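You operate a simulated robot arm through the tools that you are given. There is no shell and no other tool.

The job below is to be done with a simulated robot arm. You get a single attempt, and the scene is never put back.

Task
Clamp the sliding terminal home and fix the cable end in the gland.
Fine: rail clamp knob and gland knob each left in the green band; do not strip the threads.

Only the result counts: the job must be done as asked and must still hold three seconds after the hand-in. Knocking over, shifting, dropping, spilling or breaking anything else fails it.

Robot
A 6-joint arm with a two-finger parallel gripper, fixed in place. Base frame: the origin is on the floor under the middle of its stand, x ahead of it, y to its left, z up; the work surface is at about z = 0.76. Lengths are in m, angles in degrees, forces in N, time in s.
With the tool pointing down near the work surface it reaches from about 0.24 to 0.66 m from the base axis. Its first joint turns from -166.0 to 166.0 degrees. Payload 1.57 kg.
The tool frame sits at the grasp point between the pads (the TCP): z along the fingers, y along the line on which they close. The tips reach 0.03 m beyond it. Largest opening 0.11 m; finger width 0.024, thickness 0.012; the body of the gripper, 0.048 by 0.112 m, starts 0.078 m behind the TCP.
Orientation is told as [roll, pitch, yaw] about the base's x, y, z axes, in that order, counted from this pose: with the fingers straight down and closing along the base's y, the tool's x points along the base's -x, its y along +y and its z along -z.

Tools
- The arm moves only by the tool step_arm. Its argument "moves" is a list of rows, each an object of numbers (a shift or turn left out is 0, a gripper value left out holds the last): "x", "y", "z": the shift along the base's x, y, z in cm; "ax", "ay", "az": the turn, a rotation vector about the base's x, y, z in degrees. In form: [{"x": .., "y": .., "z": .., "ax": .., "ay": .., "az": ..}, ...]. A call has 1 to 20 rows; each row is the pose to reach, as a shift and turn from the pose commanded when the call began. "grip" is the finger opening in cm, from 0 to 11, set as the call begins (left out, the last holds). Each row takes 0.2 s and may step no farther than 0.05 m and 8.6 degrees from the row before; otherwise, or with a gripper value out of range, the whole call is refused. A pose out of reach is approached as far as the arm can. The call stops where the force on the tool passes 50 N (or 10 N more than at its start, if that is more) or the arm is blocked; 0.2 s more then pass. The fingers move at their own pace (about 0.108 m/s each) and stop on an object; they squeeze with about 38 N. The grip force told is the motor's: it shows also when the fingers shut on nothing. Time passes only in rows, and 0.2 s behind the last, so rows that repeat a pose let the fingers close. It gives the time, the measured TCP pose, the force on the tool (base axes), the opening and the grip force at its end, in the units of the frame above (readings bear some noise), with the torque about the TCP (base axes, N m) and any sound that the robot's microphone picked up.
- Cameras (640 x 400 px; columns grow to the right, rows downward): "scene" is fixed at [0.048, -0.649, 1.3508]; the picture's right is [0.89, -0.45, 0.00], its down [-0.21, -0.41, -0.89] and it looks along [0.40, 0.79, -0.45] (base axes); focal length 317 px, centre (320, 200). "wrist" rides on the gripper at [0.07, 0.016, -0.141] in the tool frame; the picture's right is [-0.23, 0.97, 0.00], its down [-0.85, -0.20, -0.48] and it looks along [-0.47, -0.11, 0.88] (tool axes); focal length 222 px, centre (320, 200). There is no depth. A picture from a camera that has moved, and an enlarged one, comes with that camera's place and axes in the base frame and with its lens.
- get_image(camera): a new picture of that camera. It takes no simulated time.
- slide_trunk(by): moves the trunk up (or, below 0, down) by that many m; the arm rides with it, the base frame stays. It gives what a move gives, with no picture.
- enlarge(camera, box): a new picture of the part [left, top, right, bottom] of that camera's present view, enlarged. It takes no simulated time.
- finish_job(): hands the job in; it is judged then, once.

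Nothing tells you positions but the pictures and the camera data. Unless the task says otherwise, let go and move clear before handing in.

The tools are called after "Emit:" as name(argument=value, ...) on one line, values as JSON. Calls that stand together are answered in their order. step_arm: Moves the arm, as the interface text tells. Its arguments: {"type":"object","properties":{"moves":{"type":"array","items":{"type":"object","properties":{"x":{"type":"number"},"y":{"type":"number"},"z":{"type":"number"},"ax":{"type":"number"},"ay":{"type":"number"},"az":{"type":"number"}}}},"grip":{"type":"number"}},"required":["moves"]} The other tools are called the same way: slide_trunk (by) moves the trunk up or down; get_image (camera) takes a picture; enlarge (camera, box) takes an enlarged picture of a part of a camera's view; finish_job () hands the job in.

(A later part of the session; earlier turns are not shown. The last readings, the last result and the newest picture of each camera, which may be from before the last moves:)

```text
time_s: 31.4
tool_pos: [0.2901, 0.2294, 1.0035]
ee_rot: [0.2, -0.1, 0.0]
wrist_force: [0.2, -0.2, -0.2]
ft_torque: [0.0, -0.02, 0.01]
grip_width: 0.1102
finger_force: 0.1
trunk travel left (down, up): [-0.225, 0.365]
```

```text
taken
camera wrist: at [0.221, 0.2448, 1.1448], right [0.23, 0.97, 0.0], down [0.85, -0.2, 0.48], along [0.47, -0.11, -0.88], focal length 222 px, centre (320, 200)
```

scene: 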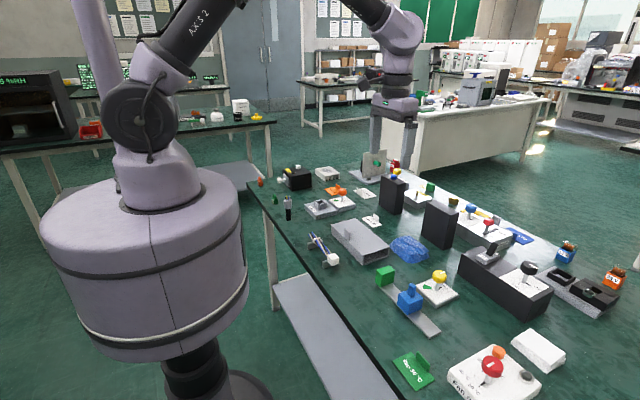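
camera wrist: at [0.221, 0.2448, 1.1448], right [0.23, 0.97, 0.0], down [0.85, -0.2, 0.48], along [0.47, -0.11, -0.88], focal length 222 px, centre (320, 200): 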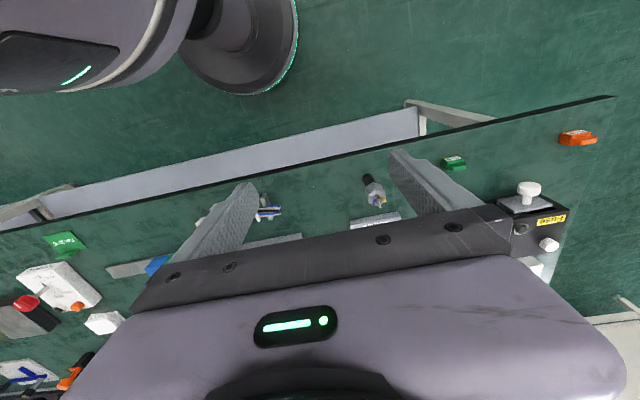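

Emit:
step_arm(moves=[{"x": 4}, {"x": 8, "y": 2}, {"x": 12, "y": 3}, {"x": 12, "y": 3}])

Emit:
get_image(camera="wrist")

Emit:
enlarge(camera="wrist", box=[280, 60, 440, 200])

```text
time_s: 32.4
tool_pos: [0.4091, 0.259, 1.0018]
ee_rot: [0.0, 0.0, 0.0]
wrist_force: [-0.3, -0.6, -0.3]
ft_torque: [-0.01, 0.01, 0.01]
grip_width: 0.1103
finger_force: 0.0
trunk travel left (down, up): [-0.225, 0.365]
```

```text
taken
camera wrist: at [0.3406, 0.2741, 1.1441], right [0.23, 0.97, 0.0], down [0.85, -0.2, 0.48], along [0.47, -0.11, -0.88], focal length 222 px, centre (320, 200)
```

wrist: 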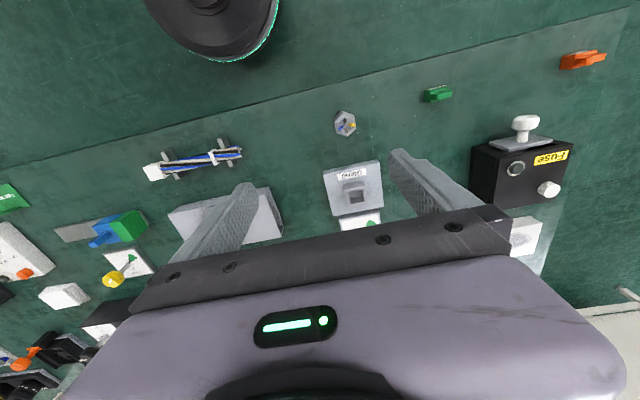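

```text
2.86 times, centred on (360, 130) of wrist
camera zoom: at [0.3406, 0.2741, 1.1441], right [0.23, 0.97, 0.0], down [0.85, -0.2, 0.48], along [0.47, -0.11, -0.88], focal length 635 px, centre (206, 400)
```

zoom: 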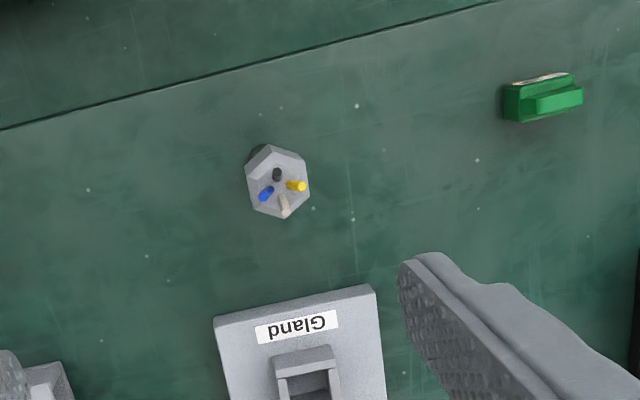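

Emit:
enlarge(camera="wrist", box=[310, 150, 400, 230])

Emit:
enlarge(camera="wrist", box=[325, 100, 365, 140])

Emit:
enlarge(camera="scene", box=[280, 180, 350, 225])

```text
5.00 times, centred on (355, 190) of wrist
camera zoom: at [0.3406, 0.2741, 1.1441], right [0.23, 0.97, 0.0], down [0.85, -0.2, 0.48], along [0.47, -0.11, -0.88], focal length 1111 px, centre (145, 250)
```

zoom: 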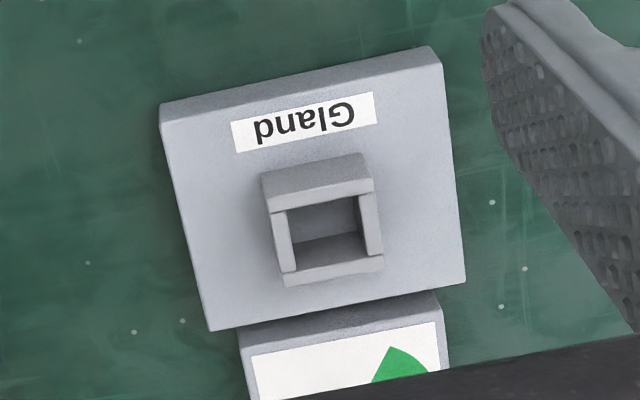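

```text
10.00 times, centred on (345, 120) of wrist
camera zoom: at [0.3406, 0.2741, 1.1441], right [0.23, 0.97, 0.0], down [0.85, -0.2, 0.48], along [0.47, -0.11, -0.88], focal length 2221 px, centre (70, 1000)
```

zoom: 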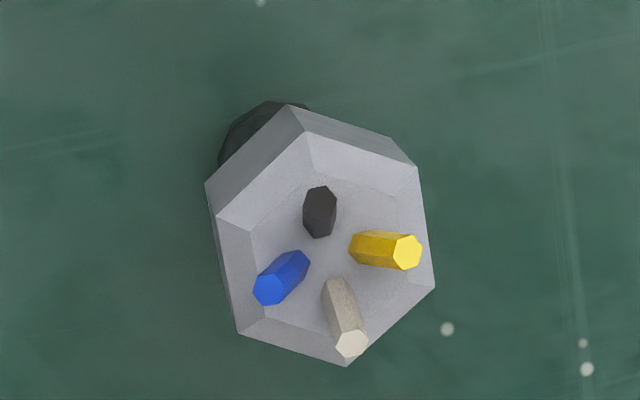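

```text
8.89 times, centred on (315, 202) of scene
camera zoom: at [0.048, -0.649, 1.3508], right [0.89, -0.45, 0.0], down [-0.21, -0.41, -0.89], along [0.4, 0.79, -0.45], focal length 2822 px, centre (364, 178)
```

zoom: 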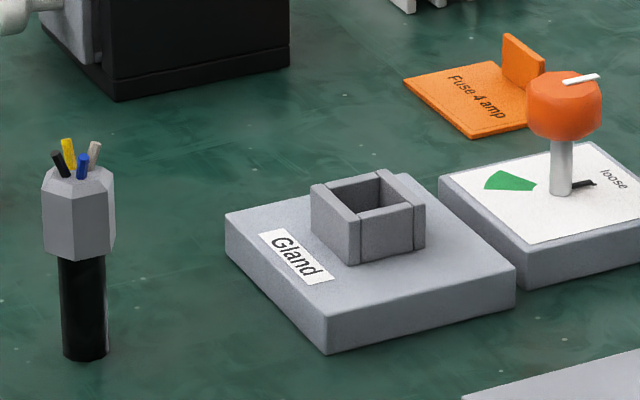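

The standing stub (black sheath, grey hex nut with flats facing ±y, stripped cores) is plainly the cable end: its roughly 20 mm sheath fits the 25 mm gland pocket. It stands at about (0.4015,0.294), hex from z 0.81 to 0.84. I'll move above it carefully and check centring.

Emit:
step_arm(moves=[{"x": -0.4, "y": 2}, {"x": -0.76, "y": 3.5}, {"x": -0.76, "y": 3.5, "z": -4}, {"x": -0.76, "y": 3.5, "z": -7.5}, {"x": -0.76, "y": 3.5, "z": -7.5}], grip=6)

Emit:
enlarge(camera="wrist", box=[240, 80, 420, 220])

Emit:
enlarge(camera="scene", box=[250, 150, 350, 225])

```text
time_s: 33.6
tool_pos: [0.4038, 0.2933, 0.9272]
ee_rot: [0.1, -0.1, 0.0]
wrist_force: [1.0, -0.1, -0.7]
ft_torque: [-0.04, 0.01, 0.05]
grip_width: 0.0602
finger_force: 0.1
trunk travel left (down, up): [-0.225, 0.365]
```

```text
2.86 times, centred on (330, 150) of wrist
camera zoom: at [0.3334, 0.3097, 1.0693], right [0.23, 0.97, 0.0], down [0.85, -0.2, 0.48], along [0.47, -0.11, -0.88], focal length 635 px, centre (291, 343)
```

zoom: 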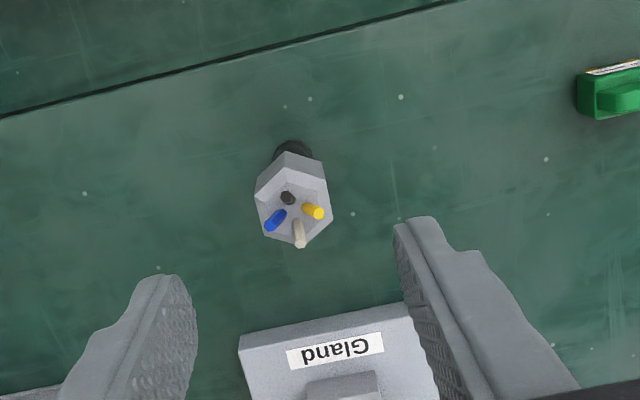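

```text
5.33 times, centred on (300, 188) of scene
camera zoom: at [0.048, -0.649, 1.3508], right [0.89, -0.45, 0.0], down [-0.21, -0.41, -0.89], along [0.4, 0.79, -0.45], focal length 1693 px, centre (427, 267)
```

zoom: 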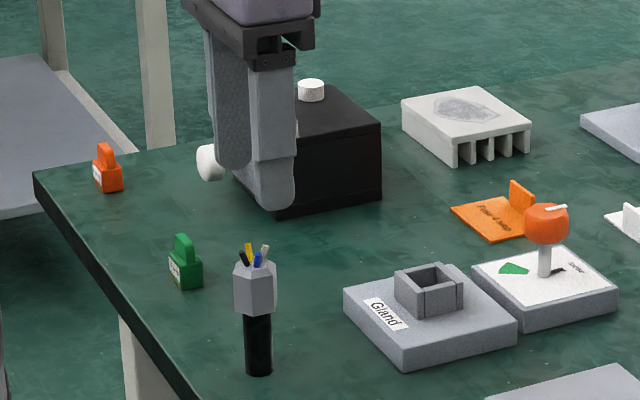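

Emit:
step_arm(moves=[{"x": -0.25, "y": 0.13}, {"x": -0.25, "y": 0.13, "z": -3}, {"x": -0.25, "y": 0.13, "z": -6}, {"x": -0.25, "y": 0.13, "z": -8}, {"x": -0.25, "y": 0.13, "z": -9.5}, {"x": -0.25, "y": 0.13, "z": -9.5}], grip=5.5)

Emit:
enlarge(camera="wrist", box=[240, 80, 420, 220])

Emit:
enlarge(camera="scene", box=[260, 170, 340, 230])

```text
time_s: 35.0
tool_pos: [0.4, 0.2954, 0.8331]
ee_rot: [0.1, -0.1, 0.0]
wrist_force: [0.5, -0.7, 0.1]
ft_torque: [-0.02, -0.03, -0.01]
grip_width: 0.0549
finger_force: 0.0
trunk travel left (down, up): [-0.225, 0.365]
```

```text
2.86 times, centred on (330, 150) of wrist
camera zoom: at [0.3308, 0.3113, 0.974], right [0.23, 0.97, 0.0], down [0.85, -0.2, 0.48], along [0.47, -0.11, -0.88], focal length 635 px, centre (291, 343)
```

zoom: 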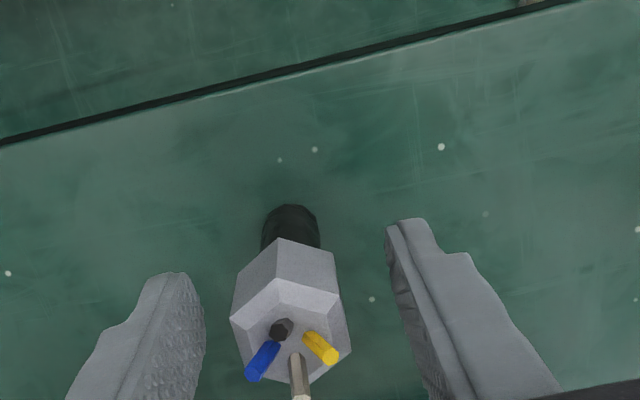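

```text
6.67 times, centred on (300, 200) of scene
camera zoom: at [0.048, -0.649, 1.3508], right [0.89, -0.45, 0.0], down [-0.21, -0.41, -0.89], along [0.4, 0.79, -0.45], focal length 2116 px, centre (453, 200)
```

zoom: 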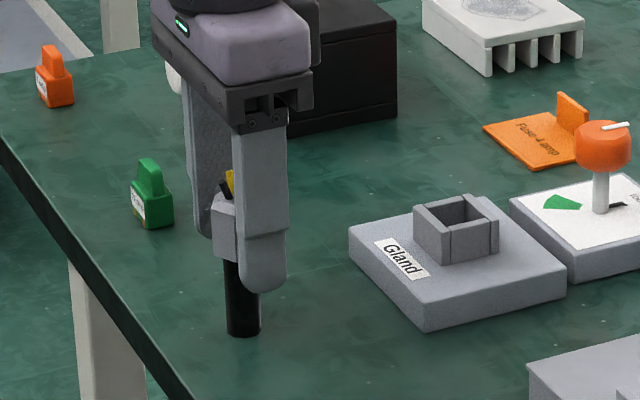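

Well centred. I'll close in two stages to avoid nudging it.

Emit:
step_arm(moves=[{}, {}], grip=3.2)

Emit:
step_arm(moves=[{}, {}, {}], grip=1.5)

Emit:
enlarge(camera="scene", box=[260, 170, 340, 230])

Emit:
enlarge(camera="wrist", box=[240, 80, 420, 220])

```text
time_s: 35.6
tool_pos: [0.4001, 0.2957, 0.8332]
ee_rot: [0.0, -0.2, -0.1]
wrist_force: [0.9, 0.3, 0.5]
ft_torque: [0.02, 0.03, 0.0]
grip_width: 0.0319
finger_force: 0.1
trunk travel left (down, up): [-0.225, 0.365]
```

```text
time_s: 36.4
tool_pos: [0.4007, 0.2965, 0.8337]
ee_rot: [0.1, -0.1, 0.0]
wrist_force: [0.0, -0.1, 0.6]
ft_torque: [-0.05, 0.03, 0.05]
grip_width: 0.0298
finger_force: 38.0
trunk travel left (down, up): [-0.225, 0.365]
```

```text
6.67 times, centred on (300, 200) of scene
camera zoom: at [0.048, -0.649, 1.3508], right [0.89, -0.45, 0.0], down [-0.21, -0.41, -0.89], along [0.4, 0.79, -0.45], focal length 2116 px, centre (453, 200)
```

zoom: 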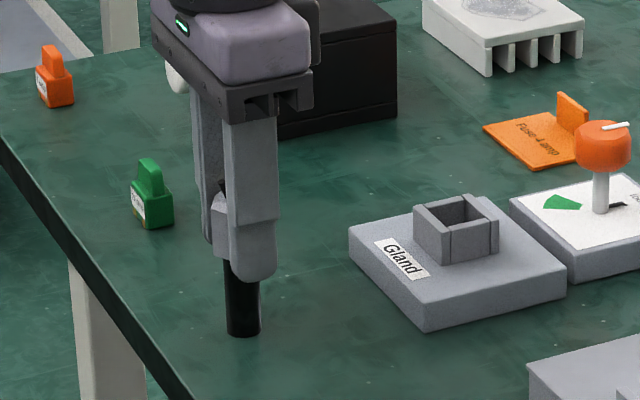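

```text
2.86 times, centred on (330, 150) of wrist
camera zoom: at [0.3308, 0.3113, 0.9742], right [0.23, 0.97, 0.0], down [0.85, -0.2, 0.48], along [0.47, -0.11, -0.88], focal length 635 px, centre (291, 343)
```

zoom: 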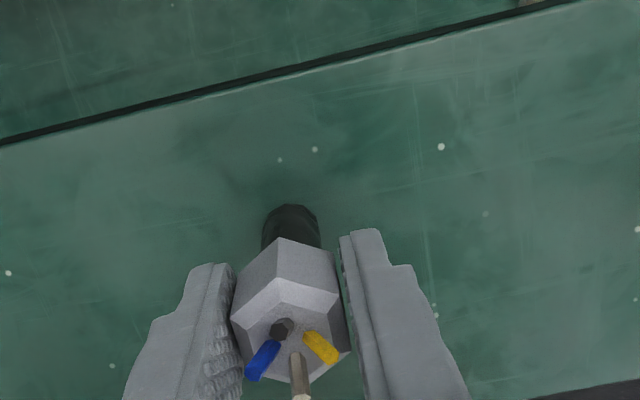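

The hex is gripped (30 mm, 38 N). The pocket centre is about (0.530,0.2936), rim z about 0.804. I'll lift straight up 8 cm, then move above the pocket and check alignment.

Emit:
step_arm(moves=[{"z": 1}, {"z": 3}, {"z": 6}, {"z": 8}, {"z": 8}])

Emit:
enlarge(camera="scene", box=[250, 140, 350, 215])

```text
time_s: 37.6
tool_pos: [0.3999, 0.2949, 0.9142]
ee_rot: [-0.1, 0.0, 0.1]
wrist_force: [-0.1, -0.1, -0.8]
ft_torque: [0.02, 0.0, 0.02]
grip_width: 0.0298
finger_force: 37.8
trunk travel left (down, up): [-0.225, 0.365]
```

```text
5.33 times, centred on (300, 178) of scene
camera zoom: at [0.048, -0.649, 1.3508], right [0.89, -0.45, 0.0], down [-0.21, -0.41, -0.89], along [0.4, 0.79, -0.45], focal length 1693 px, centre (427, 320)
```

zoom: 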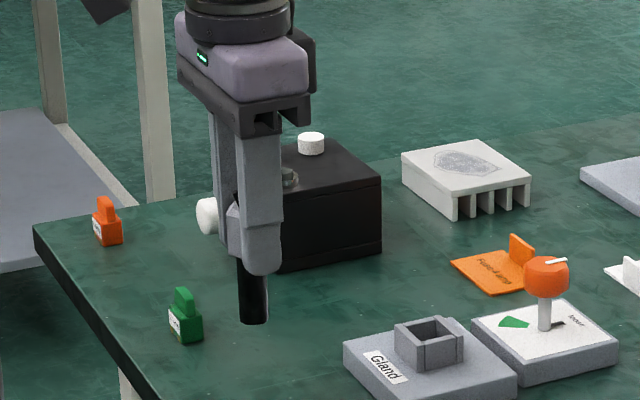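

Emit:
step_arm(moves=[{"x": 3}, {"x": 7}, {"x": 10.5, "y": -0.1}, {"x": 13, "y": -0.16}, {"x": 13, "y": -0.16}, {"x": 13, "y": -0.16}])

Emit:
enlarge(camera="wrist", box=[240, 60, 440, 220])

Emit:
enlarge(camera="scene", box=[290, 160, 350, 220])

```text
time_s: 39.0
tool_pos: [0.5293, 0.2944, 0.9121]
ee_rot: [-0.1, 0.0, 0.0]
wrist_force: [-0.1, 0.8, -1.0]
ft_torque: [0.0, 0.02, -0.03]
grip_width: 0.0298
finger_force: 38.2
trunk travel left (down, up): [-0.225, 0.365]
```

```text
2.50 times, centred on (340, 140) of wrist
camera zoom: at [0.4608, 0.3098, 1.0539], right [0.23, 0.97, 0.0], down [0.85, -0.2, 0.48], along [0.47, -0.11, -0.88], focal length 555 px, centre (270, 350)
```

zoom: 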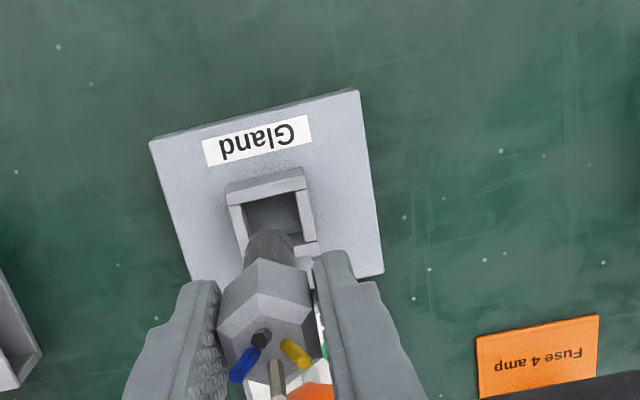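

```text
6.67 times, centred on (320, 190) of scene
camera zoom: at [0.048, -0.649, 1.3508], right [0.89, -0.45, 0.0], down [-0.21, -0.41, -0.89], along [0.4, 0.79, -0.45], focal length 2116 px, centre (320, 267)
```

zoom: 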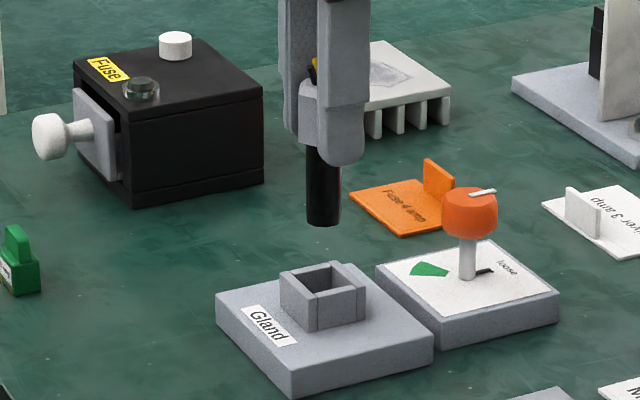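

Emit:
enlarge(camera="wrist", box=[310, 70, 380, 125])

Emit:
enlarge(camera="scene", box=[305, 170, 335, 210])

```text
7.27 times, centred on (345, 98) of wrist
camera zoom: at [0.4608, 0.3098, 1.0539], right [0.23, 0.97, 0.0], down [0.85, -0.2, 0.48], along [0.47, -0.11, -0.88], focal length 1615 px, centre (138, 946)
```

zoom: 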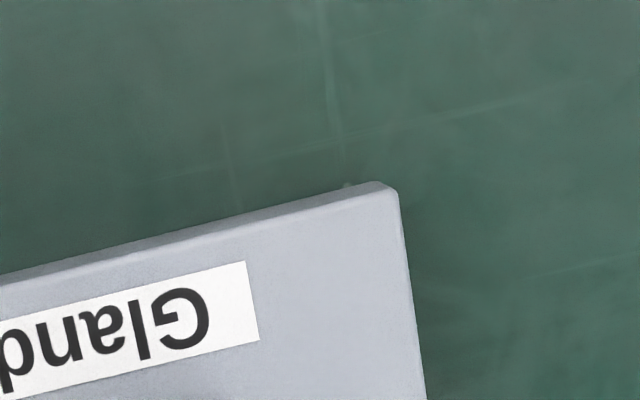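

```text
10.00 times, centred on (320, 190) of scene
camera zoom: at [0.048, -0.649, 1.3508], right [0.89, -0.45, 0.0], down [-0.21, -0.41, -0.89], along [0.4, 0.79, -0.45], focal length 3174 px, centre (320, 300)
```

zoom: 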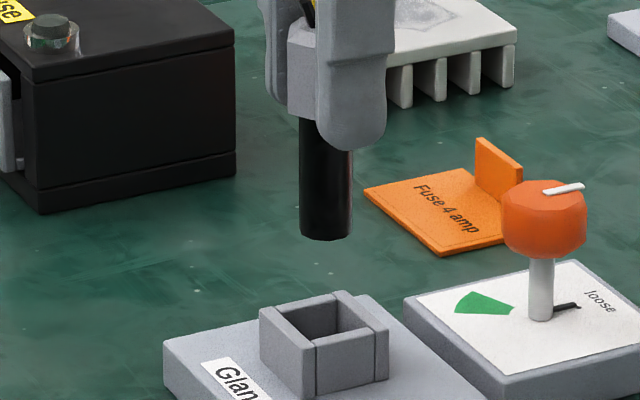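

Emit:
enlarge(camera="wrist", box=[285, 120, 355, 175])

```text
7.27 times, centred on (320, 148) of wrist
camera zoom: at [0.4608, 0.3098, 1.0539], right [0.23, 0.97, 0.0], down [0.85, -0.2, 0.48], along [0.47, -0.11, -0.88], focal length 1615 px, centre (320, 582)
```

zoom: 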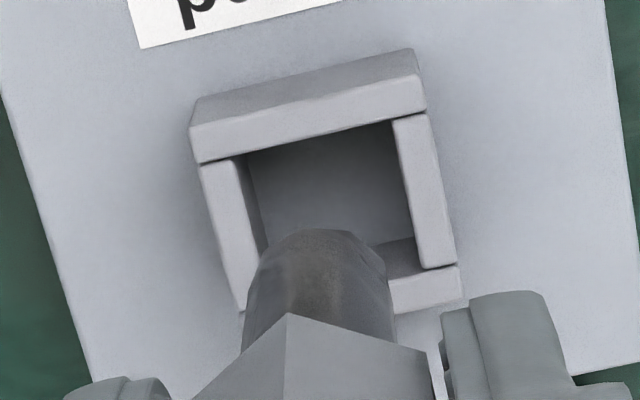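

The tube looks about 2 mm short in y relative to the pocket centre, x about right. I'll shift +y 1.8 mm and lower to about 1 cm above the rim, then recheck.

Emit:
step_arm(moves=[{"y": 0.18}, {"y": 0.18, "z": -1.2}, {"y": 0.18, "z": -2.4}, {"y": 0.18, "z": -2.4}])

Emit:
enlarge(camera="wrist", box=[280, 110, 360, 170])

Emit:
enlarge(camera="scene", box=[305, 175, 335, 215])

```text
time_s: 40.0
tool_pos: [0.5301, 0.2951, 0.8889]
ee_rot: [0.1, -0.1, 0.0]
wrist_force: [0.2, -0.3, -1.1]
ft_torque: [-0.02, -0.02, -0.02]
grip_width: 0.03
finger_force: 37.7
trunk travel left (down, up): [-0.225, 0.365]
```

```text
6.67 times, centred on (320, 140) of wrist
camera zoom: at [0.4607, 0.3109, 1.0303], right [0.23, 0.97, 0.0], down [0.85, -0.2, 0.48], along [0.47, -0.11, -0.88], focal length 1481 px, centre (320, 600)
```

zoom: 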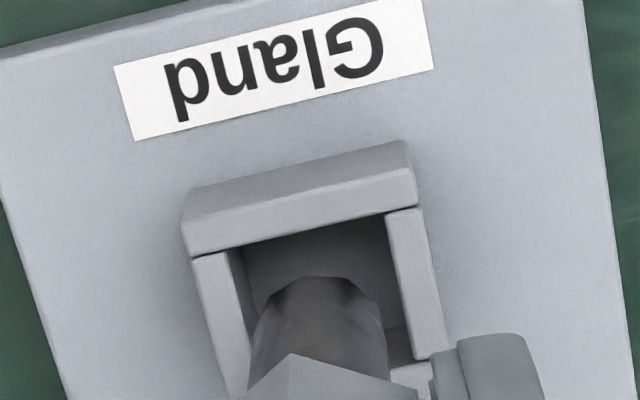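

```text
10.00 times, centred on (320, 195) of scene
camera zoom: at [0.048, -0.649, 1.3508], right [0.89, -0.45, 0.0], down [-0.21, -0.41, -0.89], along [0.4, 0.79, -0.45], focal length 3174 px, centre (320, 250)
```

zoom: 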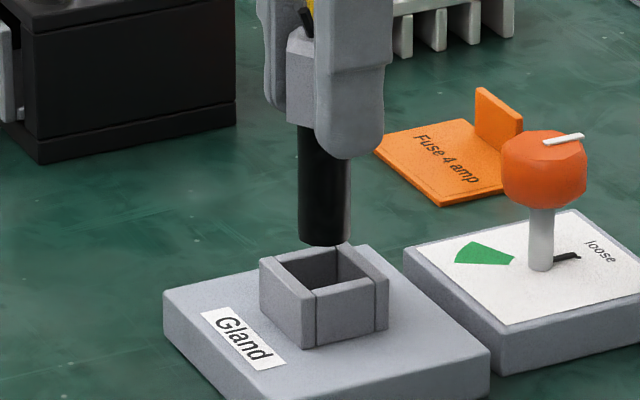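

Wrist view suggests the tube is within about 2 mm of the pocket centre in both axes; I'll nudge +y 0.5 mm and lower in small steps across the rim, watching force.

Emit:
step_arm(moves=[{"y": 0.05, "z": -0.4}, {"y": 0.05, "z": -0.8}, {"y": 0.05, "z": -1.1}, {"y": 0.05, "z": -1.4}, {"y": 0.05, "z": -1.4}])

Emit:
enlarge(camera="wrist", box=[280, 110, 360, 170])

Emit:
enlarge(camera="scene", box=[305, 175, 335, 215])

```text
time_s: 41.2
tool_pos: [0.5298, 0.2964, 0.8746]
ee_rot: [0.1, 0.0, 0.0]
wrist_force: [0.6, 0.6, -1.1]
ft_torque: [0.01, 0.03, 0.0]
grip_width: 0.0296
finger_force: 37.7
trunk travel left (down, up): [-0.225, 0.365]
```

```text
6.67 times, centred on (320, 140) of wrist
camera zoom: at [0.461, 0.3114, 1.0161], right [0.23, 0.97, 0.0], down [0.85, -0.2, 0.48], along [0.47, -0.11, -0.88], focal length 1481 px, centre (320, 600)
```

zoom: 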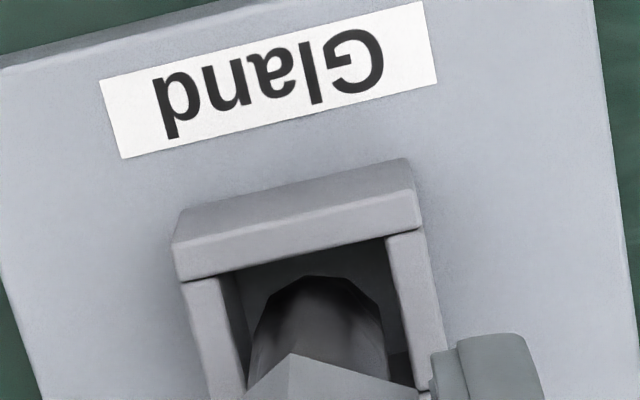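

```text
10.00 times, centred on (320, 195) of scene
camera zoom: at [0.048, -0.649, 1.3508], right [0.89, -0.45, 0.0], down [-0.21, -0.41, -0.89], along [0.4, 0.79, -0.45], focal length 3174 px, centre (320, 250)
```

zoom: 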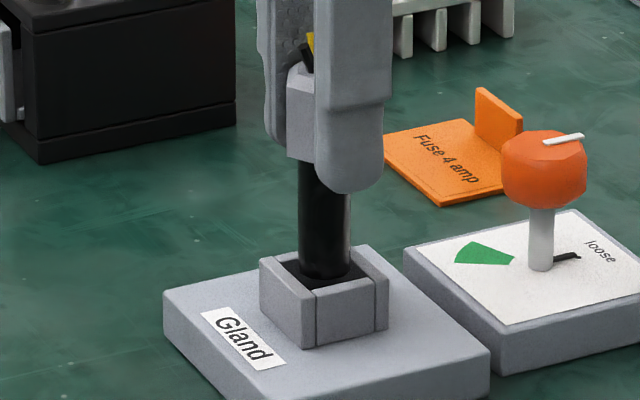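

Emit:
step_arm(moves=[{"z": -0.2}, {"z": -0.4}, {"z": -0.6}, {"z": -0.8}, {"z": -0.8}])

Emit:
enlarge(camera="scene", box=[305, 175, 335, 215])

Emit:
enlarge(camera="wrist", box=[280, 110, 360, 170])

```text
time_s: 42.4
tool_pos: [0.531, 0.2961, 0.8656]
ee_rot: [0.0, 0.0, 0.0]
wrist_force: [0.1, -1.1, -0.9]
ft_torque: [0.01, -0.03, 0.02]
grip_width: 0.0298
finger_force: 38.5
trunk travel left (down, up): [-0.225, 0.365]
```

```text
10.00 times, centred on (320, 195) of scene
camera zoom: at [0.048, -0.649, 1.3508], right [0.89, -0.45, 0.0], down [-0.21, -0.41, -0.89], along [0.4, 0.79, -0.45], focal length 3174 px, centre (320, 250)
```

zoom: 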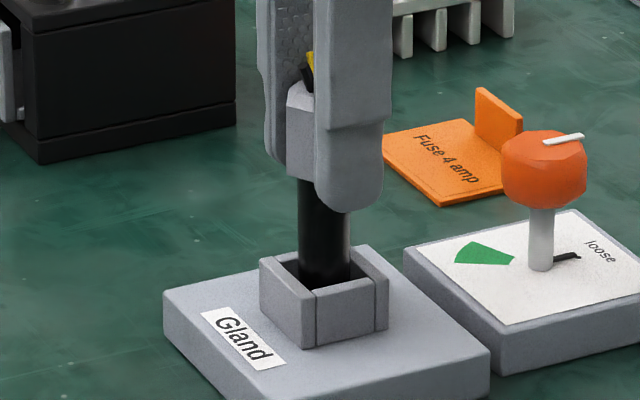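

```text
6.67 times, centred on (320, 140) of wrist
camera zoom: at [0.4611, 0.3118, 1.0083], right [0.23, 0.97, 0.0], down [0.85, -0.2, 0.48], along [0.47, -0.11, -0.88], focal length 1481 px, centre (320, 600)
```

zoom: 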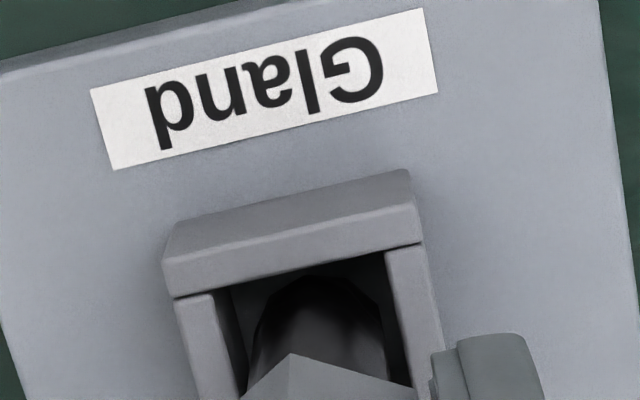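

The sheath is inside the pocket with no side force. I'll continue down slowly to the floor.

Emit:
step_arm(moves=[{"z": -0.2}, {"z": -0.4}, {"z": -0.6}, {"z": -0.8}, {"z": -1.0}, {"z": -1.0}])

Emit:
enlarge(camera="scene", box=[305, 175, 335, 215])

```text
time_s: 43.8
tool_pos: [0.5294, 0.2948, 0.8571]
ee_rot: [0.0, -0.1, 0.0]
wrist_force: [0.7, -0.5, 0.3]
ft_torque: [0.05, 0.0, -0.02]
grip_width: 0.0302
finger_force: 38.2
trunk travel left (down, up): [-0.225, 0.365]
```

```text
10.00 times, centred on (320, 195) of scene
camera zoom: at [0.048, -0.649, 1.3508], right [0.89, -0.45, 0.0], down [-0.21, -0.41, -0.89], along [0.4, 0.79, -0.45], focal length 3174 px, centre (320, 250)
```

zoom: 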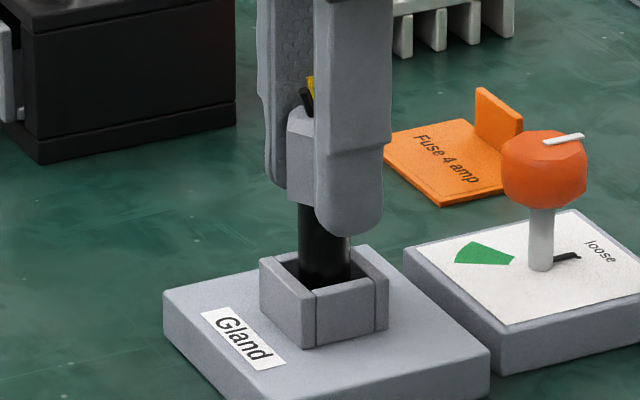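

Emit:
step_arm(moves=[{"z": -0.15}, {"z": -0.3}, {"z": -0.45}, {"z": -0.6}, {"z": -0.75}, {"z": -0.75}])

Emit:
enlarge(camera="scene", box=[305, 175, 335, 215])

```text
time_s: 45.2
tool_pos: [0.5314, 0.2965, 0.8521]
ee_rot: [0.2, -0.3, 0.0]
wrist_force: [1.5, -0.9, 30.9]
ft_torque: [-0.32, -0.06, -0.06]
grip_width: 0.0297
finger_force: 38.1
trunk travel left (down, up): [-0.225, 0.365]
```

```text
10.00 times, centred on (320, 195) of scene
camera zoom: at [0.048, -0.649, 1.3508], right [0.89, -0.45, 0.0], down [-0.21, -0.41, -0.89], along [0.4, 0.79, -0.45], focal length 3174 px, centre (320, 250)
```

zoom: 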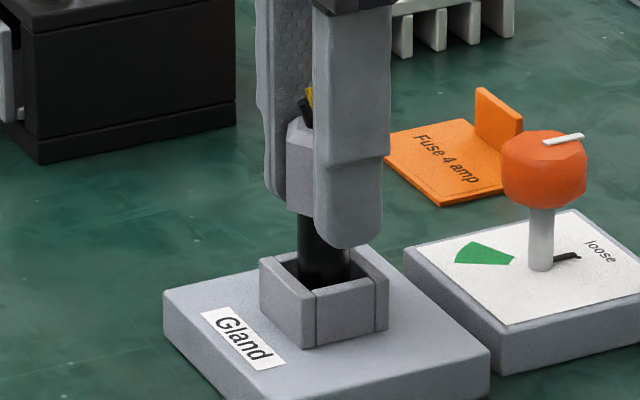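

Floor contact at TCP z 0.852 (sheath seated). I'll relieve the push, open and rise straight up.

Emit:
step_arm(moves=[{"z": 0.25}, {"z": 0.3}, {"z": 0.3}])

Emit:
step_arm(moves=[{}, {}, {}], grip=5)

Emit:
enlarge(camera="scene", box=[305, 175, 335, 215])

```text
time_s: 46.0
tool_pos: [0.5296, 0.2958, 0.8523]
ee_rot: [0.1, 0.0, 0.0]
wrist_force: [1.2, 2.8, 8.6]
ft_torque: [0.16, -0.15, 0.0]
grip_width: 0.0298
finger_force: 37.8
trunk travel left (down, up): [-0.225, 0.365]
```

```text
time_s: 46.8
tool_pos: [0.529, 0.2953, 0.8531]
ee_rot: [0.0, 0.0, 0.0]
wrist_force: [0.5, 0.1, 0.5]
ft_torque: [0.02, 0.04, -0.02]
grip_width: 0.05
finger_force: 0.1
trunk travel left (down, up): [-0.225, 0.365]
```

```text
10.00 times, centred on (320, 195) of scene
camera zoom: at [0.048, -0.649, 1.3508], right [0.89, -0.45, 0.0], down [-0.21, -0.41, -0.89], along [0.4, 0.79, -0.45], focal length 3174 px, centre (320, 250)
```

zoom: 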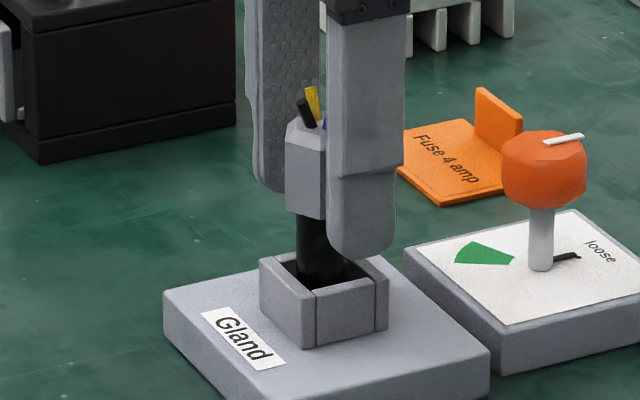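

The cable end stands in the gland. I'll rise straight up and then look at the gland dial.

Emit:
step_arm(moves=[{"z": 2}, {"z": 5}, {"z": 9}, {"z": 13}, {"z": 13, "x": -2}, {"z": 13, "x": -2}])

Emit:
get_image(camera="wrist")

Emit:
enlarge(camera="wrist", box=[260, 100, 420, 230])

Emit:
enlarge(camera="scene", box=[300, 175, 360, 220])

```text
time_s: 48.2
tool_pos: [0.5094, 0.2959, 0.9817]
ee_rot: [0.0, -0.1, 0.0]
wrist_force: [-0.6, -0.1, 0.8]
ft_torque: [-0.01, 0.01, -0.01]
grip_width: 0.0499
finger_force: 0.1
trunk travel left (down, up): [-0.225, 0.365]
```

```text
taken
camera wrist: at [0.4408, 0.3108, 1.1237], right [0.23, 0.97, 0.0], down [0.85, -0.2, 0.48], along [0.47, -0.11, -0.88], focal length 222 px, centre (320, 200)
```

wrist: 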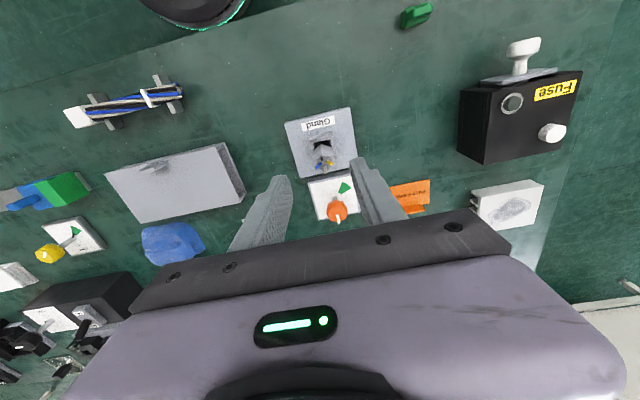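

```text
3.08 times, centred on (340, 165) of wrist
camera zoom: at [0.4408, 0.3108, 1.1237], right [0.23, 0.97, 0.0], down [0.85, -0.2, 0.48], along [0.47, -0.11, -0.88], focal length 684 px, centre (258, 308)
```

zoom: 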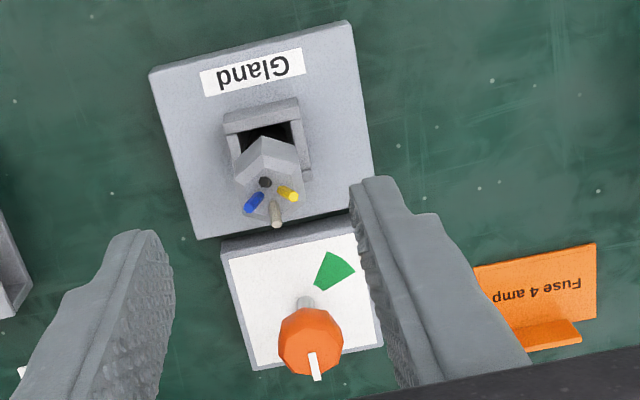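

```text
8.89 times, centred on (330, 198) of scene
camera zoom: at [0.048, -0.649, 1.3508], right [0.89, -0.45, 0.0], down [-0.21, -0.41, -0.89], along [0.4, 0.79, -0.45], focal length 2822 px, centre (231, 222)
```

zoom: 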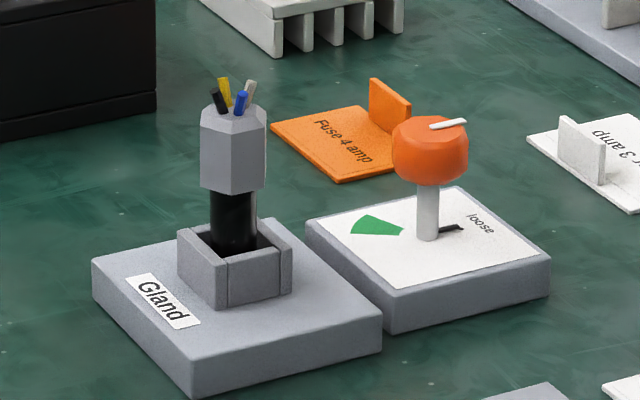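

The cable end sits upright in the gland; the orange dial has the same layout (pointer at "loose" toward +x, green band at about 115–150°). Its axis is about (0.626,0.295), near the reach limit, so I'll test reach above it first.

Emit:
step_arm(moves=[{"x": 4}, {"x": 8}, {"x": 11.6, "y": -0.1}, {"x": 11.6, "y": -0.1, "z": -3}, {"x": 11.6, "y": -0.1, "z": -3}], grip=6)

Emit:
enlarge(camera="wrist", box=[220, 60, 420, 220])

Emit:
get_image(camera="scene")

```text
time_s: 49.4
tool_pos: [0.6249, 0.2934, 0.9519]
ee_rot: [0.1, 0.0, 0.0]
wrist_force: [0.7, -0.2, 0.4]
ft_torque: [0.0, 0.01, -0.04]
grip_width: 0.06
finger_force: 0.2
trunk travel left (down, up): [-0.225, 0.365]
```

```text
2.50 times, centred on (320, 140) of wrist
camera zoom: at [0.5556, 0.3096, 1.0932], right [0.23, 0.97, 0.0], down [0.85, -0.2, 0.48], along [0.47, -0.11, -0.88], focal length 555 px, centre (320, 350)
```

zoom: 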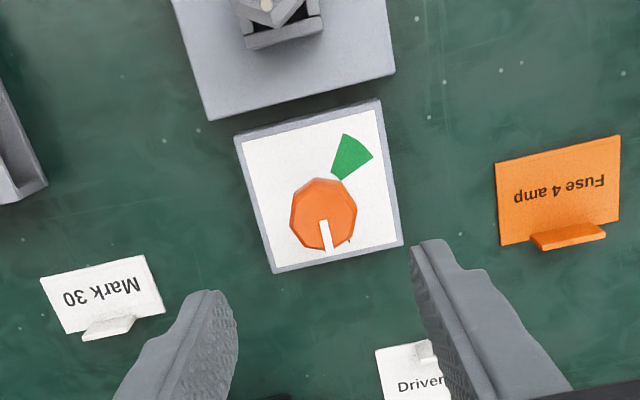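

```text
taken
```

scene: 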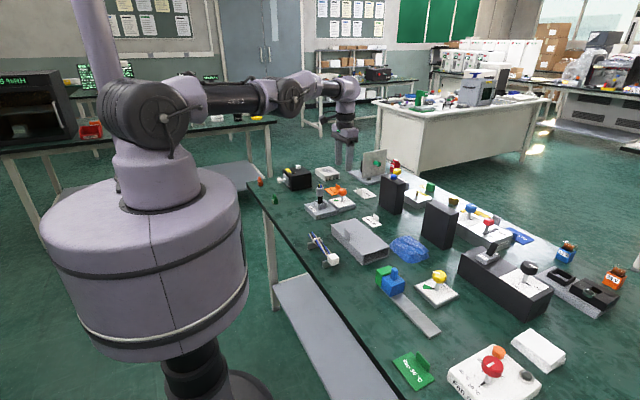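

Reach holds at this height. I'll turn the wrist to -20° (so the full 130° can be done in one grip), recentre on the knob, and lower partway to check reach.

Emit:
step_arm(moves=[{"x": 0.05, "y": 0.18, "az": -7}, {"x": 0.05, "y": 0.18, "az": -14}, {"x": 0.05, "y": 0.18, "az": -20}, {"x": 0.05, "y": 0.18, "z": -2.5, "az": -20}, {"x": 0.05, "y": 0.18, "z": -5, "az": -20}, {"x": 0.05, "y": 0.18, "z": -7, "az": -20}, {"x": 0.05, "y": 0.18, "z": -7, "az": -20}])

Emit:
enlarge(camera="wrist", box=[220, 60, 420, 220])

Emit:
enlarge(camera="scene", box=[300, 150, 380, 220])

```text
time_s: 51.0
tool_pos: [0.6168, 0.2928, 0.8843]
ee_rot: [-0.1, -0.1, -20.0]
wrist_force: [0.7, 0.4, 1.0]
ft_torque: [-0.01, -0.02, 0.0]
grip_width: 0.0598
finger_force: 0.1
out of reach, approached as far as the arm can: row 2, 3, 4, 5, 6, 7
trunk travel left (down, up): [-0.225, 0.365]
```

```text
2.50 times, centred on (320, 140) of wrist
camera zoom: at [0.557, 0.3319, 1.0257], right [0.55, 0.84, 0.0], down [0.73, -0.48, 0.48], along [0.4, -0.26, -0.88], focal length 555 px, centre (320, 350)
```

zoom: 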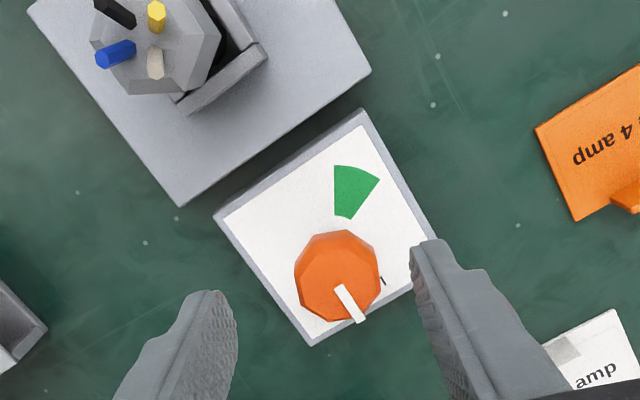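

```text
5.71 times, centred on (340, 185) of scene
camera zoom: at [0.048, -0.649, 1.3508], right [0.89, -0.45, 0.0], down [-0.21, -0.41, -0.89], along [0.4, 0.79, -0.45], focal length 1814 px, centre (206, 286)
```

zoom: 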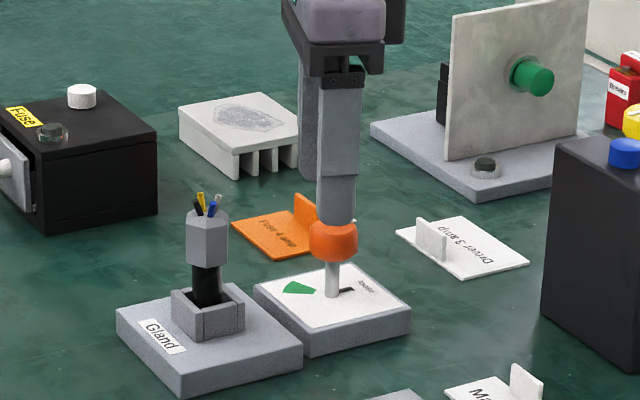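

At this height the arm falls about 9 mm short. Lowering the trunk puts the shoulder lower and restores the reach, so I'll first raise the arm well clear, then lower the trunk by 0.13 m.

Emit:
step_arm(moves=[{"z": 4}, {"z": 8}, {"z": 12}, {"z": 15}, {"z": 15}])

Emit:
slide_trunk(by=-0.13)

```text
time_s: 52.2
tool_pos: [0.62, 0.2949, 1.0354]
ee_rot: [-0.1, 0.1, -20.0]
wrist_force: [-0.6, 0.0, 0.0]
ft_torque: [0.0, 0.0, -0.04]
grip_width: 0.0599
finger_force: 0.0
out of reach, approached as far as the arm can: row 2, 3, 4, 5
trunk travel left (down, up): [-0.225, 0.365]
```

```text
time_s: 53.8
tool_pos: [0.6185, 0.2959, 0.9054]
ee_rot: [-0.1, 0.1, -20.0]
wrist_force: [1.0, -0.4, 0.9]
ft_torque: [-0.02, 0.0, -0.03]
grip_width: 0.06
finger_force: 0.0
trunk travel left (down, up): [-0.095, 0.495]
```

With the vertical tool the knob is just 2–3 mm beyond reach, so I'll lean the tool outward by 2.5°, which is negligible for the grip, and verify the position over the knob.

Emit:
step_arm(moves=[{"z": -0.5, "ax": 1.07, "ay": -2.26}, {"z": -1.5, "ax": 1.07, "ay": -2.26}, {"z": -1.5, "ax": 1.07, "ay": -2.26}])

Emit:
enlarge(camera="wrist", box=[220, 60, 420, 220])

Emit:
enlarge(camera="scene", box=[300, 150, 380, 220])

```text
time_s: 54.6
tool_pos: [0.628, 0.3001, 0.8917]
ee_rot: [1.6, -1.4, -19.9]
wrist_force: [-0.2, -0.6, -0.3]
ft_torque: [0.01, 0.02, 0.02]
grip_width: 0.0601
finger_force: 0.1
out of reach, approached as far as the arm can: row 1, 2, 3
trunk travel left (down, up): [-0.095, 0.495]
```

```text
2.50 times, centred on (320, 140) of wrist
camera zoom: at [0.565, 0.3364, 1.0304], right [0.55, 0.84, 0.03], down [0.72, -0.49, 0.5], along [0.43, -0.25, -0.87], focal length 555 px, centre (320, 350)
```

zoom: 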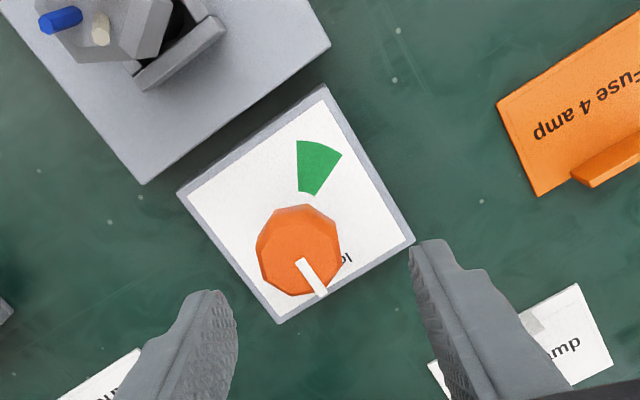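

```text
5.71 times, centred on (340, 185) of scene
camera zoom: at [0.048, -0.649, 1.3508], right [0.89, -0.45, 0.0], down [-0.21, -0.41, -0.89], along [0.4, 0.79, -0.45], focal length 1814 px, centre (206, 286)
```

zoom: 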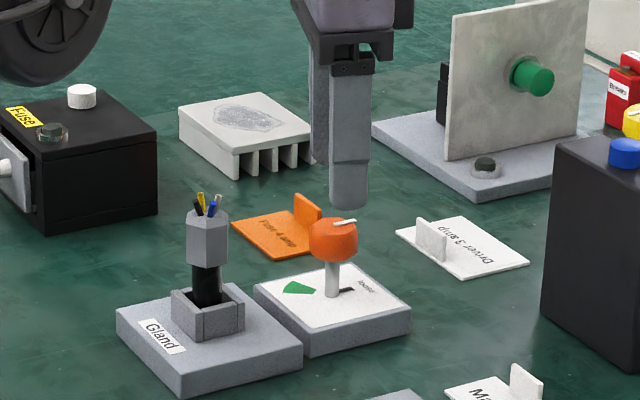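

Emit:
step_arm(moves=[{"x": -0.25, "y": -0.45}, {"x": -0.25, "y": -0.45}])

Emit:
enlarge(camera="wrist", box=[220, 60, 420, 220])

```text
time_s: 55.2
tool_pos: [0.6306, 0.2973, 0.891]
ee_rot: [1.4, -1.4, -20.0]
wrist_force: [0.9, 0.1, -0.2]
ft_torque: [-0.04, 0.01, -0.02]
grip_width: 0.0602
finger_force: 0.1
out of reach, approached as far as the arm can: row 1, 2
trunk travel left (down, up): [-0.095, 0.495]
```

```text
2.50 times, centred on (320, 140) of wrist
camera zoom: at [0.5663, 0.3337, 1.0308], right [0.55, 0.84, 0.03], down [0.72, -0.49, 0.5], along [0.43, -0.25, -0.87], focal length 555 px, centre (320, 350)
```

zoom: 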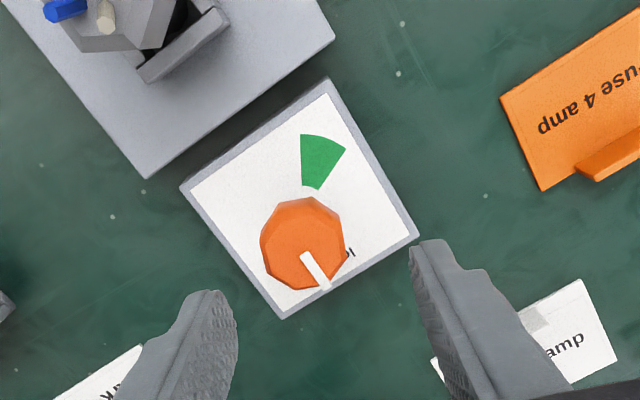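

Emit:
step_arm(moves=[{"x": -1.0, "y": -0.4}, {"x": -2.0, "y": -0.8}, {"x": -2.0, "y": -0.8}])

```text
time_s: 56.0
tool_pos: [0.6298, 0.2994, 0.8911]
ee_rot: [1.6, -1.6, -19.9]
wrist_force: [0.2, -0.2, -0.7]
ft_torque: [-0.01, 0.0, -0.03]
grip_width: 0.0598
finger_force: 0.0
out of reach, approached as far as the arm can: row 1, 2, 3
trunk travel left (down, up): [-0.095, 0.495]
```

The arm is stuck fully stretched. I'll pull it up and inward (staying above the cable end) to get the elbow bent again.

Emit:
step_arm(moves=[{"z": 3}, {"z": 6}, {"z": 8, "x": -3, "y": -1}, {"z": 8, "x": -6, "y": -2}, {"z": 8, "x": -9, "y": -3}, {"z": 8, "x": -9, "y": -3}])

Emit:
get_image(camera="scene")

```text
time_s: 57.4
tool_pos: [0.6159, 0.3039, 0.9807]
ee_rot: [1.7, -1.6, -20.0]
wrist_force: [-0.5, -0.8, 0.8]
ft_torque: [0.01, 0.0, -0.01]
grip_width: 0.0601
finger_force: 0.0
out of reach, approached as far as the arm can: row 3, 4, 5, 6
trunk travel left (down, up): [-0.095, 0.495]
```

```text
taken
```

scene: 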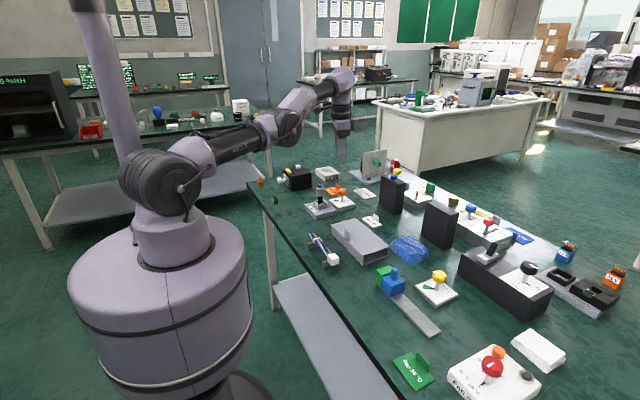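

The elbow seems to have flipped to the wrong side when I went up at full stretch. I'll raise the trunk back for room, then stretch and come down so the elbow bends the right way again, well above everything.

Emit:
slide_trunk(by=0.13)

Emit:
step_arm(moves=[{"x": 4, "y": 2, "z": -0.5}, {"x": 8, "y": 4, "z": -1}, {"x": 11, "y": 5, "z": -2}, {"x": 11, "y": 5, "z": -4}])

Emit:
get_image(camera="scene")

```text
time_s: 59.0
tool_pos: [0.6159, 0.3031, 1.1116]
ee_rot: [1.7, -1.6, -20.0]
wrist_force: [0.4, -0.4, 0.4]
ft_torque: [-0.01, -0.02, -0.02]
grip_width: 0.0599
finger_force: 0.1
trunk travel left (down, up): [-0.225, 0.365]
```

```text
time_s: 60.0
tool_pos: [0.6182, 0.3178, 1.073]
ee_rot: [1.6, -1.7, -20.0]
wrist_force: [-0.5, 0.2, 0.7]
ft_torque: [0.0, -0.04, 0.0]
grip_width: 0.0599
finger_force: 0.1
out of reach, approached as far as the arm can: row 1, 2, 3, 4
trunk travel left (down, up): [-0.225, 0.365]
```

```text
taken
```

scene: 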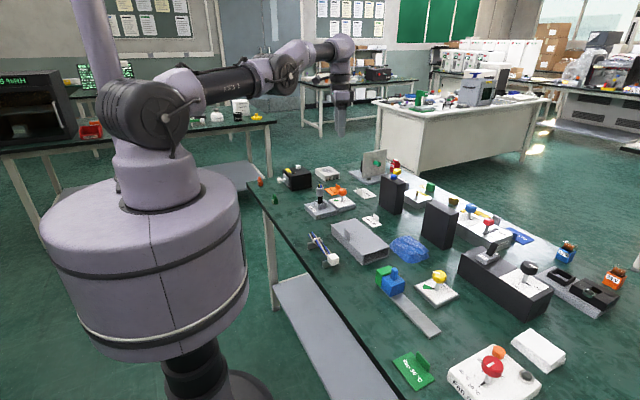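

Emit:
step_arm(moves=[{"z": -2}, {"z": -4}, {"z": -6}, {"z": -8}, {"z": -10}])

Emit:
enlarge(camera="scene", box=[90, 0, 410, 200])

```text
time_s: 61.2
tool_pos: [0.62, 0.3177, 0.9744]
ee_rot: [1.5, -1.6, -19.9]
wrist_force: [-0.1, -0.7, -0.5]
ft_torque: [-0.02, -0.02, -0.01]
grip_width: 0.0599
finger_force: 0.0
trunk travel left (down, up): [-0.225, 0.365]
```

```text
2.00 times, centred on (250, 100) of scene
camera zoom: at [0.048, -0.649, 1.3508], right [0.89, -0.45, 0.0], down [-0.21, -0.41, -0.89], along [0.4, 0.79, -0.45], focal length 635 px, centre (460, 400)
```

zoom: 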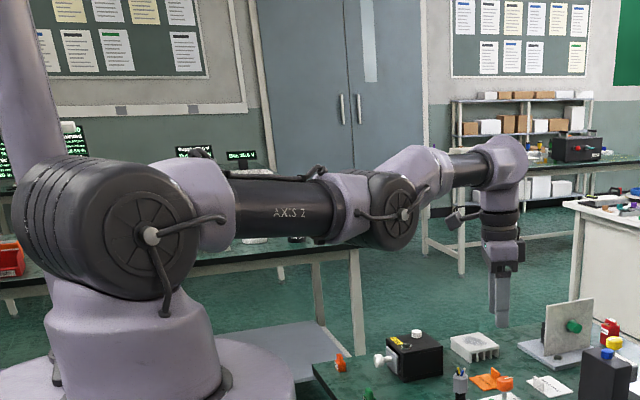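

The command is in reach again. I'll try moving inward a little, combined with a slight downward bias, to confirm the arm responds normally.

Emit:
step_arm(moves=[{"x": -0.5, "y": -0.8, "z": -1}, {"x": -1.0, "y": -1.6, "z": -2}, {"x": -1.5, "y": -2.2, "z": -2.4}])

```text
time_s: 62.0
tool_pos: [0.626, 0.3068, 0.9505]
ee_rot: [1.4, -1.5, -19.9]
wrist_force: [0.8, -0.3, 0.5]
ft_torque: [0.02, -0.01, 0.01]
grip_width: 0.0596
finger_force: 0.0
out of reach, approached as far as the arm can: row 1, 2, 3
trunk travel left (down, up): [-0.225, 0.365]
```

It still resists moving inward, so it's likely still on the wrong elbow branch. I'll raise the trunk for clearance, then command outward-and-down beyond reach to drive the elbow through straight, followed by inward-and-down.

Emit:
slide_trunk(by=0.2)

Emit:
step_arm(moves=[{"x": 3, "y": 1.5, "z": -2}, {"x": 6, "y": 3, "z": -5}, {"x": 6, "y": 3, "z": -9}, {"x": 6, "y": 3, "z": -13}])

Emit:
step_arm(moves=[{"x": -0.5, "y": -0.2, "z": -1.5}, {"x": -1.5, "y": -0.7, "z": -3}, {"x": -3, "y": -1.4, "z": -4.5}])

```text
time_s: 64.1
tool_pos: [0.6252, 0.3071, 1.1504]
ee_rot: [1.5, -1.5, -19.9]
wrist_force: [0.0, -0.2, -0.3]
ft_torque: [0.0, 0.0, 0.01]
grip_width: 0.0599
finger_force: 0.0
trunk travel left (down, up): [-0.425, 0.165]
```

```text
time_s: 65.1
tool_pos: [0.6163, 0.3026, 1.0644]
ee_rot: [1.5, -1.5, -20.0]
wrist_force: [0.4, -0.3, 0.0]
ft_torque: [-0.03, -0.02, 0.02]
grip_width: 0.0602
finger_force: 0.0
out of reach, approached as far as the arm can: row 1, 2, 3, 4
trunk travel left (down, up): [-0.425, 0.165]
```

```text
time_s: 65.9
tool_pos: [0.6052, 0.2989, 1.0204]
ee_rot: [1.5, -1.5, -20.0]
wrist_force: [0.8, -0.2, -0.2]
ft_torque: [-0.02, -0.01, 0.01]
grip_width: 0.06
finger_force: 0.1
out of reach, approached as far as the arm can: row 2, 3
trunk travel left (down, up): [-0.425, 0.165]
```

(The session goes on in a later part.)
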